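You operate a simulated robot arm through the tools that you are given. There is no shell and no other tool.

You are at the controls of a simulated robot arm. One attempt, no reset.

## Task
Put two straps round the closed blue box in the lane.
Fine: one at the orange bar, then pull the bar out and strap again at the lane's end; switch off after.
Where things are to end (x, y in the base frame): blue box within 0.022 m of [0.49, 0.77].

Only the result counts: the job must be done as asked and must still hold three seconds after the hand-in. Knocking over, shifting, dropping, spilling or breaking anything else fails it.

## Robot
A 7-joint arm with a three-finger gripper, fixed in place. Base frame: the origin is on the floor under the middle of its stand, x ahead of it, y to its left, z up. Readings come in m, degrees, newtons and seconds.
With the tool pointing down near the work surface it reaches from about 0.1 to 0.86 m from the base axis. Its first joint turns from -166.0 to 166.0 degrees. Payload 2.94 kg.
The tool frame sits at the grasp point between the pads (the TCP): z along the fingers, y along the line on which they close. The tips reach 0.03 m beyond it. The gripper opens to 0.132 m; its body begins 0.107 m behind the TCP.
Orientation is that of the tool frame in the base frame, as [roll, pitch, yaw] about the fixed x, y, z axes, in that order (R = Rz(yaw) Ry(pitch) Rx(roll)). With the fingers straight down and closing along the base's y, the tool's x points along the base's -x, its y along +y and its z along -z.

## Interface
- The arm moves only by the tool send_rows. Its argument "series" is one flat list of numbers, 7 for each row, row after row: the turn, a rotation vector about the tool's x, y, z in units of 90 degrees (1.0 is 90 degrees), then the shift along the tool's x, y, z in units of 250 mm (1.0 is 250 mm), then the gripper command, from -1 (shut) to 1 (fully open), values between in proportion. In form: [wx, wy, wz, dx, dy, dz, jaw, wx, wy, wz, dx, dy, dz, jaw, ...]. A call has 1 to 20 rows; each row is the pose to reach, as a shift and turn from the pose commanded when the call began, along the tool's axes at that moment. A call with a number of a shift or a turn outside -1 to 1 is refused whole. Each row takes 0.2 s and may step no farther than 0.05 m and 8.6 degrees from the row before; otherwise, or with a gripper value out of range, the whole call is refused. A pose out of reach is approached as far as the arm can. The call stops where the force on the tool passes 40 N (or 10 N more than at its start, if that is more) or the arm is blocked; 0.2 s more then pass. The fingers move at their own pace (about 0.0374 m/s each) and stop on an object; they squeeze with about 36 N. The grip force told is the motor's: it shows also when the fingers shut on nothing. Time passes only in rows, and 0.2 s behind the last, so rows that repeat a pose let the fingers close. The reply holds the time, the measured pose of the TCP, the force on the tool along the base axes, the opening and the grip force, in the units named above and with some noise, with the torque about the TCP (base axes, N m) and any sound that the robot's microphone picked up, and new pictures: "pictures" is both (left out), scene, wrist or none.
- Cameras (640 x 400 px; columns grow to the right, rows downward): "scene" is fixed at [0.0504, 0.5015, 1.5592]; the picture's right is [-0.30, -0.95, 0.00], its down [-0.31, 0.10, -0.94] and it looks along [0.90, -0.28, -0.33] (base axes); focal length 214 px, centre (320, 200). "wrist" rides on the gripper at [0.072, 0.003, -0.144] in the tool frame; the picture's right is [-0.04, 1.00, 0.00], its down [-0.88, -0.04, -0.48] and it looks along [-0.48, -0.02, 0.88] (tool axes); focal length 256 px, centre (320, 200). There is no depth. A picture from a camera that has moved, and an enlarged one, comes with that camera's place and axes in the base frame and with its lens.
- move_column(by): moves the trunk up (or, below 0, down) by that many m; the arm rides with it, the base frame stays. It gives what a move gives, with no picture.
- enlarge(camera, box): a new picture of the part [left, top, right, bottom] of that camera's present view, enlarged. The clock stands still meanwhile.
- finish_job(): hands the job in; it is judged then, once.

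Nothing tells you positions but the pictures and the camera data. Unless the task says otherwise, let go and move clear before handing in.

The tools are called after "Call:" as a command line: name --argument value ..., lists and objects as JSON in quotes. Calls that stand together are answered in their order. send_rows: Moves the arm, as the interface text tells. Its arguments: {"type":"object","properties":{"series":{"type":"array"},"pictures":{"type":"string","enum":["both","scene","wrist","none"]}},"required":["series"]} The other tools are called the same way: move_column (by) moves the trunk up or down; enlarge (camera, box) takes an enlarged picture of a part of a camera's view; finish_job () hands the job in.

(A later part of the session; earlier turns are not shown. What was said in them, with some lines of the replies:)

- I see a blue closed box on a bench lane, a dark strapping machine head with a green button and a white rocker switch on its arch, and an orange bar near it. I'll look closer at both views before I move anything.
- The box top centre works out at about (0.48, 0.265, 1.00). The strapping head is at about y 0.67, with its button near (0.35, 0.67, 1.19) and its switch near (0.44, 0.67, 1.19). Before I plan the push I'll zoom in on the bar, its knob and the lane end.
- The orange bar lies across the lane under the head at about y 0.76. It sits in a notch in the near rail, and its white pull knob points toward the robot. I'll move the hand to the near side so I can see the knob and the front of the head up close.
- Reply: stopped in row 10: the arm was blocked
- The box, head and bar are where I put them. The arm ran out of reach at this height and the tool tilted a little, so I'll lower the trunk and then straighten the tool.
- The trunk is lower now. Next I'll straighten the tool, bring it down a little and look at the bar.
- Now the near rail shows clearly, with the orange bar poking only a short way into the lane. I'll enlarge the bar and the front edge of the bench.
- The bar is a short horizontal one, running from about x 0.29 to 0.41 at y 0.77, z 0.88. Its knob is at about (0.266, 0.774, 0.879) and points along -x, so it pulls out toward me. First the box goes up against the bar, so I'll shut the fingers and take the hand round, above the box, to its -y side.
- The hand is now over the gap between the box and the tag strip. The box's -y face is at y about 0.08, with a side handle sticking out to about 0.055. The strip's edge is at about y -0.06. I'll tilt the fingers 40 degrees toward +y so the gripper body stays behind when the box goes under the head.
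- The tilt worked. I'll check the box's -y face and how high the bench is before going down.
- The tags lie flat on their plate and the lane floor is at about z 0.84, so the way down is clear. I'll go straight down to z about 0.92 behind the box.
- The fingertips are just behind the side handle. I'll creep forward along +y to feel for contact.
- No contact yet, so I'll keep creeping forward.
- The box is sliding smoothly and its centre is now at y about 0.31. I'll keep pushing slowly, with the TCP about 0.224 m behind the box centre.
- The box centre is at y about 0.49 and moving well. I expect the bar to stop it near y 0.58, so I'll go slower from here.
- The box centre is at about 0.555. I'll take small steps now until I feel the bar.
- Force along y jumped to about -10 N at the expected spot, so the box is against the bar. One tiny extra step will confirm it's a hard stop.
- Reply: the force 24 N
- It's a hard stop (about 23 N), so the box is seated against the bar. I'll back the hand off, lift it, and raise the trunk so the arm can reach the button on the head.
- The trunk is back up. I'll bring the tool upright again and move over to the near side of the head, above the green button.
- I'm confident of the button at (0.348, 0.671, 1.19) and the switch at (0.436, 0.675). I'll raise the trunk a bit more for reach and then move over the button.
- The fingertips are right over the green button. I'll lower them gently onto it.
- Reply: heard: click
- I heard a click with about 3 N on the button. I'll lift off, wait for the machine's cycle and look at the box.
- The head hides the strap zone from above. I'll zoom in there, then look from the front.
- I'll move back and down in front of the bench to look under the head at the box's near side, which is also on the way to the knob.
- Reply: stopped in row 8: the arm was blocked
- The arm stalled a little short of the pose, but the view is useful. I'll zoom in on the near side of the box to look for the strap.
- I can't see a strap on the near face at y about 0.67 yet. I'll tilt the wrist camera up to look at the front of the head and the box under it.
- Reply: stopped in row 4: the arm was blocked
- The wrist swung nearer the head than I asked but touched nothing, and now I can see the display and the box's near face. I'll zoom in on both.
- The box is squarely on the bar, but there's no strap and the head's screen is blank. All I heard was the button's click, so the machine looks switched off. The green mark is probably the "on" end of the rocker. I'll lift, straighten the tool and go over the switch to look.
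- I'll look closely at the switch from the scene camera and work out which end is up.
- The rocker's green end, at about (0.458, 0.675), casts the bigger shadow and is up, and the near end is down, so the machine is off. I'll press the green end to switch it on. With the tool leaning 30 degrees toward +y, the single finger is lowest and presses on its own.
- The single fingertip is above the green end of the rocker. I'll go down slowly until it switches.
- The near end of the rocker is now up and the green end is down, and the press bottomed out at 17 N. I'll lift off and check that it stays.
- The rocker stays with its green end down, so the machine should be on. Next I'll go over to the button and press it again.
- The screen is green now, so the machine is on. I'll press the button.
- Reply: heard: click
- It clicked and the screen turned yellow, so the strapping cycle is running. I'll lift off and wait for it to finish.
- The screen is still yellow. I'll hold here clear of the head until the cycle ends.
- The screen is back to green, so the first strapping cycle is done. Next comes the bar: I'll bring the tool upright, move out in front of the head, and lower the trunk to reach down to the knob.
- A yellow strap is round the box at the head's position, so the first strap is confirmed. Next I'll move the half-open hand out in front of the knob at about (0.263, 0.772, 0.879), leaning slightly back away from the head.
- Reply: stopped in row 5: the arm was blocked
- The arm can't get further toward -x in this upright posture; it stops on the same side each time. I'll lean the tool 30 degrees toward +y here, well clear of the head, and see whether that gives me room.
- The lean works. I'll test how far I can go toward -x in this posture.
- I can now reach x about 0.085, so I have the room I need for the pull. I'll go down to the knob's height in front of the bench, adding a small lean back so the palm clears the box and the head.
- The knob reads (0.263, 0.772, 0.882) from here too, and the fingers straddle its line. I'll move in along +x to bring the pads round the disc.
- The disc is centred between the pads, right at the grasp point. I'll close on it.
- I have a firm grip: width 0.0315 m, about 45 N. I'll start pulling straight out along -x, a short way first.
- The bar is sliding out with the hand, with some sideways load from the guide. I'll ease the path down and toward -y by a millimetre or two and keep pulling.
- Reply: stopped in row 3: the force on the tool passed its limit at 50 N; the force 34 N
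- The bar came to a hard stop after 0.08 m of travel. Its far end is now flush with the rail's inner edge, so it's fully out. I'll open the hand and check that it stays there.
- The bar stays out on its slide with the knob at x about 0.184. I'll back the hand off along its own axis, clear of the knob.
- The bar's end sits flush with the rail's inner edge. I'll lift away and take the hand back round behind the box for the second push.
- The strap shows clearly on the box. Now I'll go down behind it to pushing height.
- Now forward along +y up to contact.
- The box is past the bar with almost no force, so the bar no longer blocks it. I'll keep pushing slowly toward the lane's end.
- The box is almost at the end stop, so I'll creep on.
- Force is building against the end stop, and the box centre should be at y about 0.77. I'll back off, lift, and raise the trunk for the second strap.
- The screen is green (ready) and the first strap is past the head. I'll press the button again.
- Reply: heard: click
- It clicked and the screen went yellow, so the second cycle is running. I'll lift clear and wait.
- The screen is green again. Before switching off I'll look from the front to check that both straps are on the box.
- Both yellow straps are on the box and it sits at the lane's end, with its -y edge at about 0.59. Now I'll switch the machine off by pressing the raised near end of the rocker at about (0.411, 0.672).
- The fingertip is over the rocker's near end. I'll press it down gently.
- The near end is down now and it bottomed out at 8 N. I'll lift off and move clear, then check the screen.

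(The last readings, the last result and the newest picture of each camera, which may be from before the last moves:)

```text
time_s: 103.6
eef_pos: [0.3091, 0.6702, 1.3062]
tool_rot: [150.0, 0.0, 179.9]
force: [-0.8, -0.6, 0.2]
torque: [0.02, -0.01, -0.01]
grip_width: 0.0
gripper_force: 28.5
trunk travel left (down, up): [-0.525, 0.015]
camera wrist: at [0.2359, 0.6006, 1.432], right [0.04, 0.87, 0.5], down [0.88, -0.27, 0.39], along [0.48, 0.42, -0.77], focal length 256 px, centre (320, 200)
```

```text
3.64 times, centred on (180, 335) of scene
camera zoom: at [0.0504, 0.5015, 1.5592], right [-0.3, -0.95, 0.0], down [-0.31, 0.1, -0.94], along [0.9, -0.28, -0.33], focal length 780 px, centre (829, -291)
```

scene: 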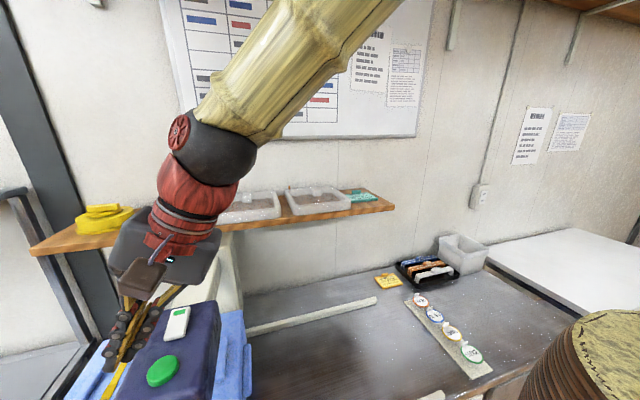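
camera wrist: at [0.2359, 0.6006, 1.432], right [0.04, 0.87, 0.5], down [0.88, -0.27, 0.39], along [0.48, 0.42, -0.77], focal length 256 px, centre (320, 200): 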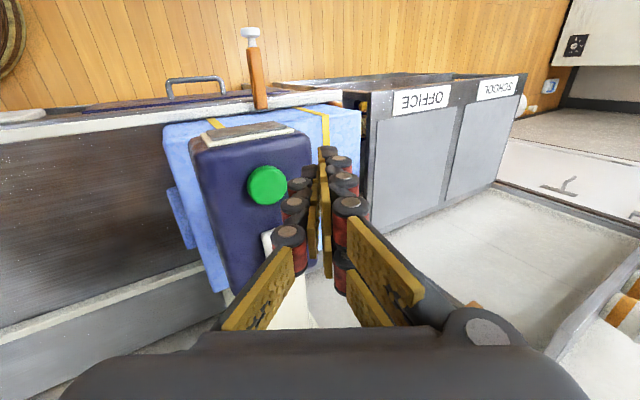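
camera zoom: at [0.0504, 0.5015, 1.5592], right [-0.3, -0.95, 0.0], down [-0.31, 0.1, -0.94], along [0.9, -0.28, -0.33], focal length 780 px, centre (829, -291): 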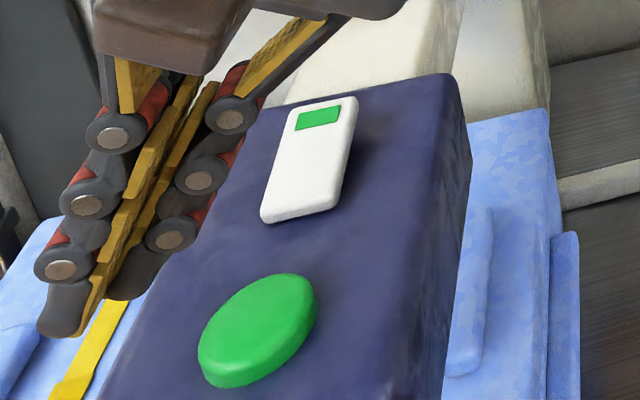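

The screen is dark, so the machine is off, and both straps are on the box. I make the box centre about (0.487, 0.768). I'll move the hand well clear and take a last look.

Call:
send_rows --series '[0.0555, 0, 0, 0.04, -0.06, -0.12, -1, 0.111, 0, 0, 0.08, -0.123, -0.24, -1, 0.1665, 0, 0, 0.12, -0.185, -0.36, -1, 0.222, 0, 0, 0.16, -0.246, -0.48, -1, 0.2775, 0, 0, 0.2, -0.308, -0.6, -1, 0.333, 0, 0, 0.24, -0.369, -0.721, -1, 0.333, 0, 0, 0.24, -0.369, -0.721, -1]' --pictures "both"

Call:
enlarge --camera "wrist" --box '[320, 60, 560, 260]'

Call:
enlarge --camera "scene" --box '[40, 270, 280, 400]'

```text
time_s: 105.2
eef_pos: [0.2504, 0.4991, 1.414]
tool_rot: [-180.0, 0.0, 179.9]
force: [-0.2, 0.7, -0.3]
torque: [-0.03, -0.01, 0.03]
grip_width: 0.0
gripper_force: 28.3
trunk travel left (down, up): [-0.525, 0.015]
camera wrist: at [0.1781, 0.504, 1.5576], right [0.04, 1.0, 0.0], down [0.88, -0.04, 0.48], along [0.48, -0.02, -0.88], focal length 256 px, centre (320, 200)
```

scene: 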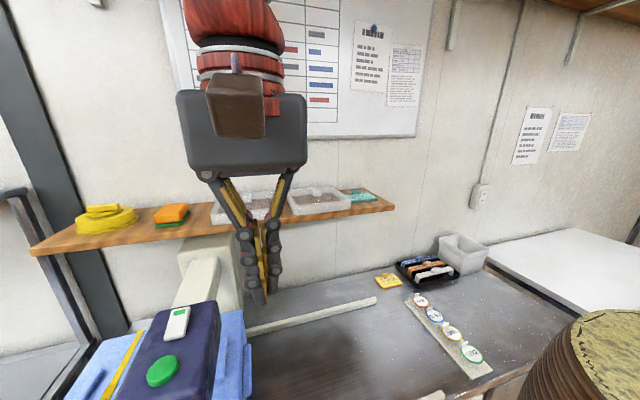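
wrist: 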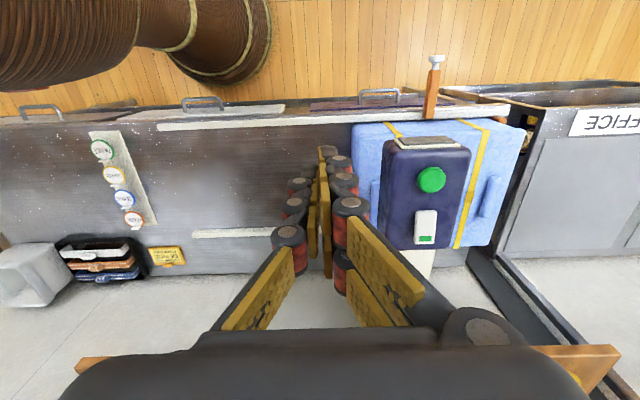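

```text
2.00 times, centred on (440, 160) of wrist
camera zoom: at [0.1781, 0.504, 1.5576], right [0.04, 1.0, 0.0], down [0.88, -0.04, 0.48], along [0.48, -0.02, -0.88], focal length 512 px, centre (80, 280)
```

zoom: 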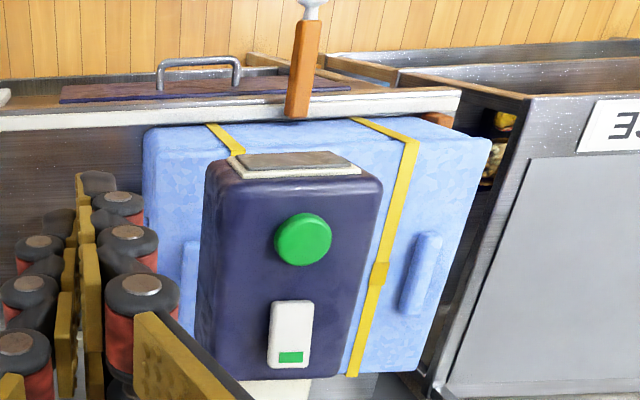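

```text
2.67 times, centred on (160, 335) of scene
camera zoom: at [0.0504, 0.5015, 1.5592], right [-0.3, -0.95, 0.0], down [-0.31, 0.1, -0.94], along [0.9, -0.28, -0.33], focal length 572 px, centre (747, -160)
```

zoom: 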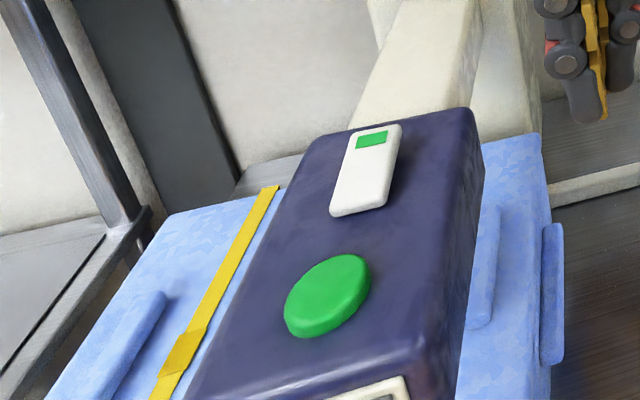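

The box sits at the lane's end with two straps, the bar is out, the screen is dark and the hand is well clear. Everything else looks undisturbed, so I'm handing the job in.

Call:
finish_job

```text
The job is handed in.
```

The blue box is at the lane's end with two straps round it, and the strapping machine is switched off. From the pictures I put the box centre at about (0.487, 0.768), within the 0.022 m allowed. I've handed the job in, but the reply didn't say whether it passed.

- **Machine was off at the start:** my first press of the green button only clicked and gave no strap. I pressed the green end of the switch to turn the machine on, then strapped the box against the orange bar.
- **Orange bar:** it slid out 0.08 m to a hard stop and stayed out by itself. The box then slid past it with almost no force.
- **Second strap and switch-off:** I strapped the box again at the lane's end, then pressed the other end of the switch. The screen went dark.

In the last pictures nothing else looked moved, and the hand was well clear.
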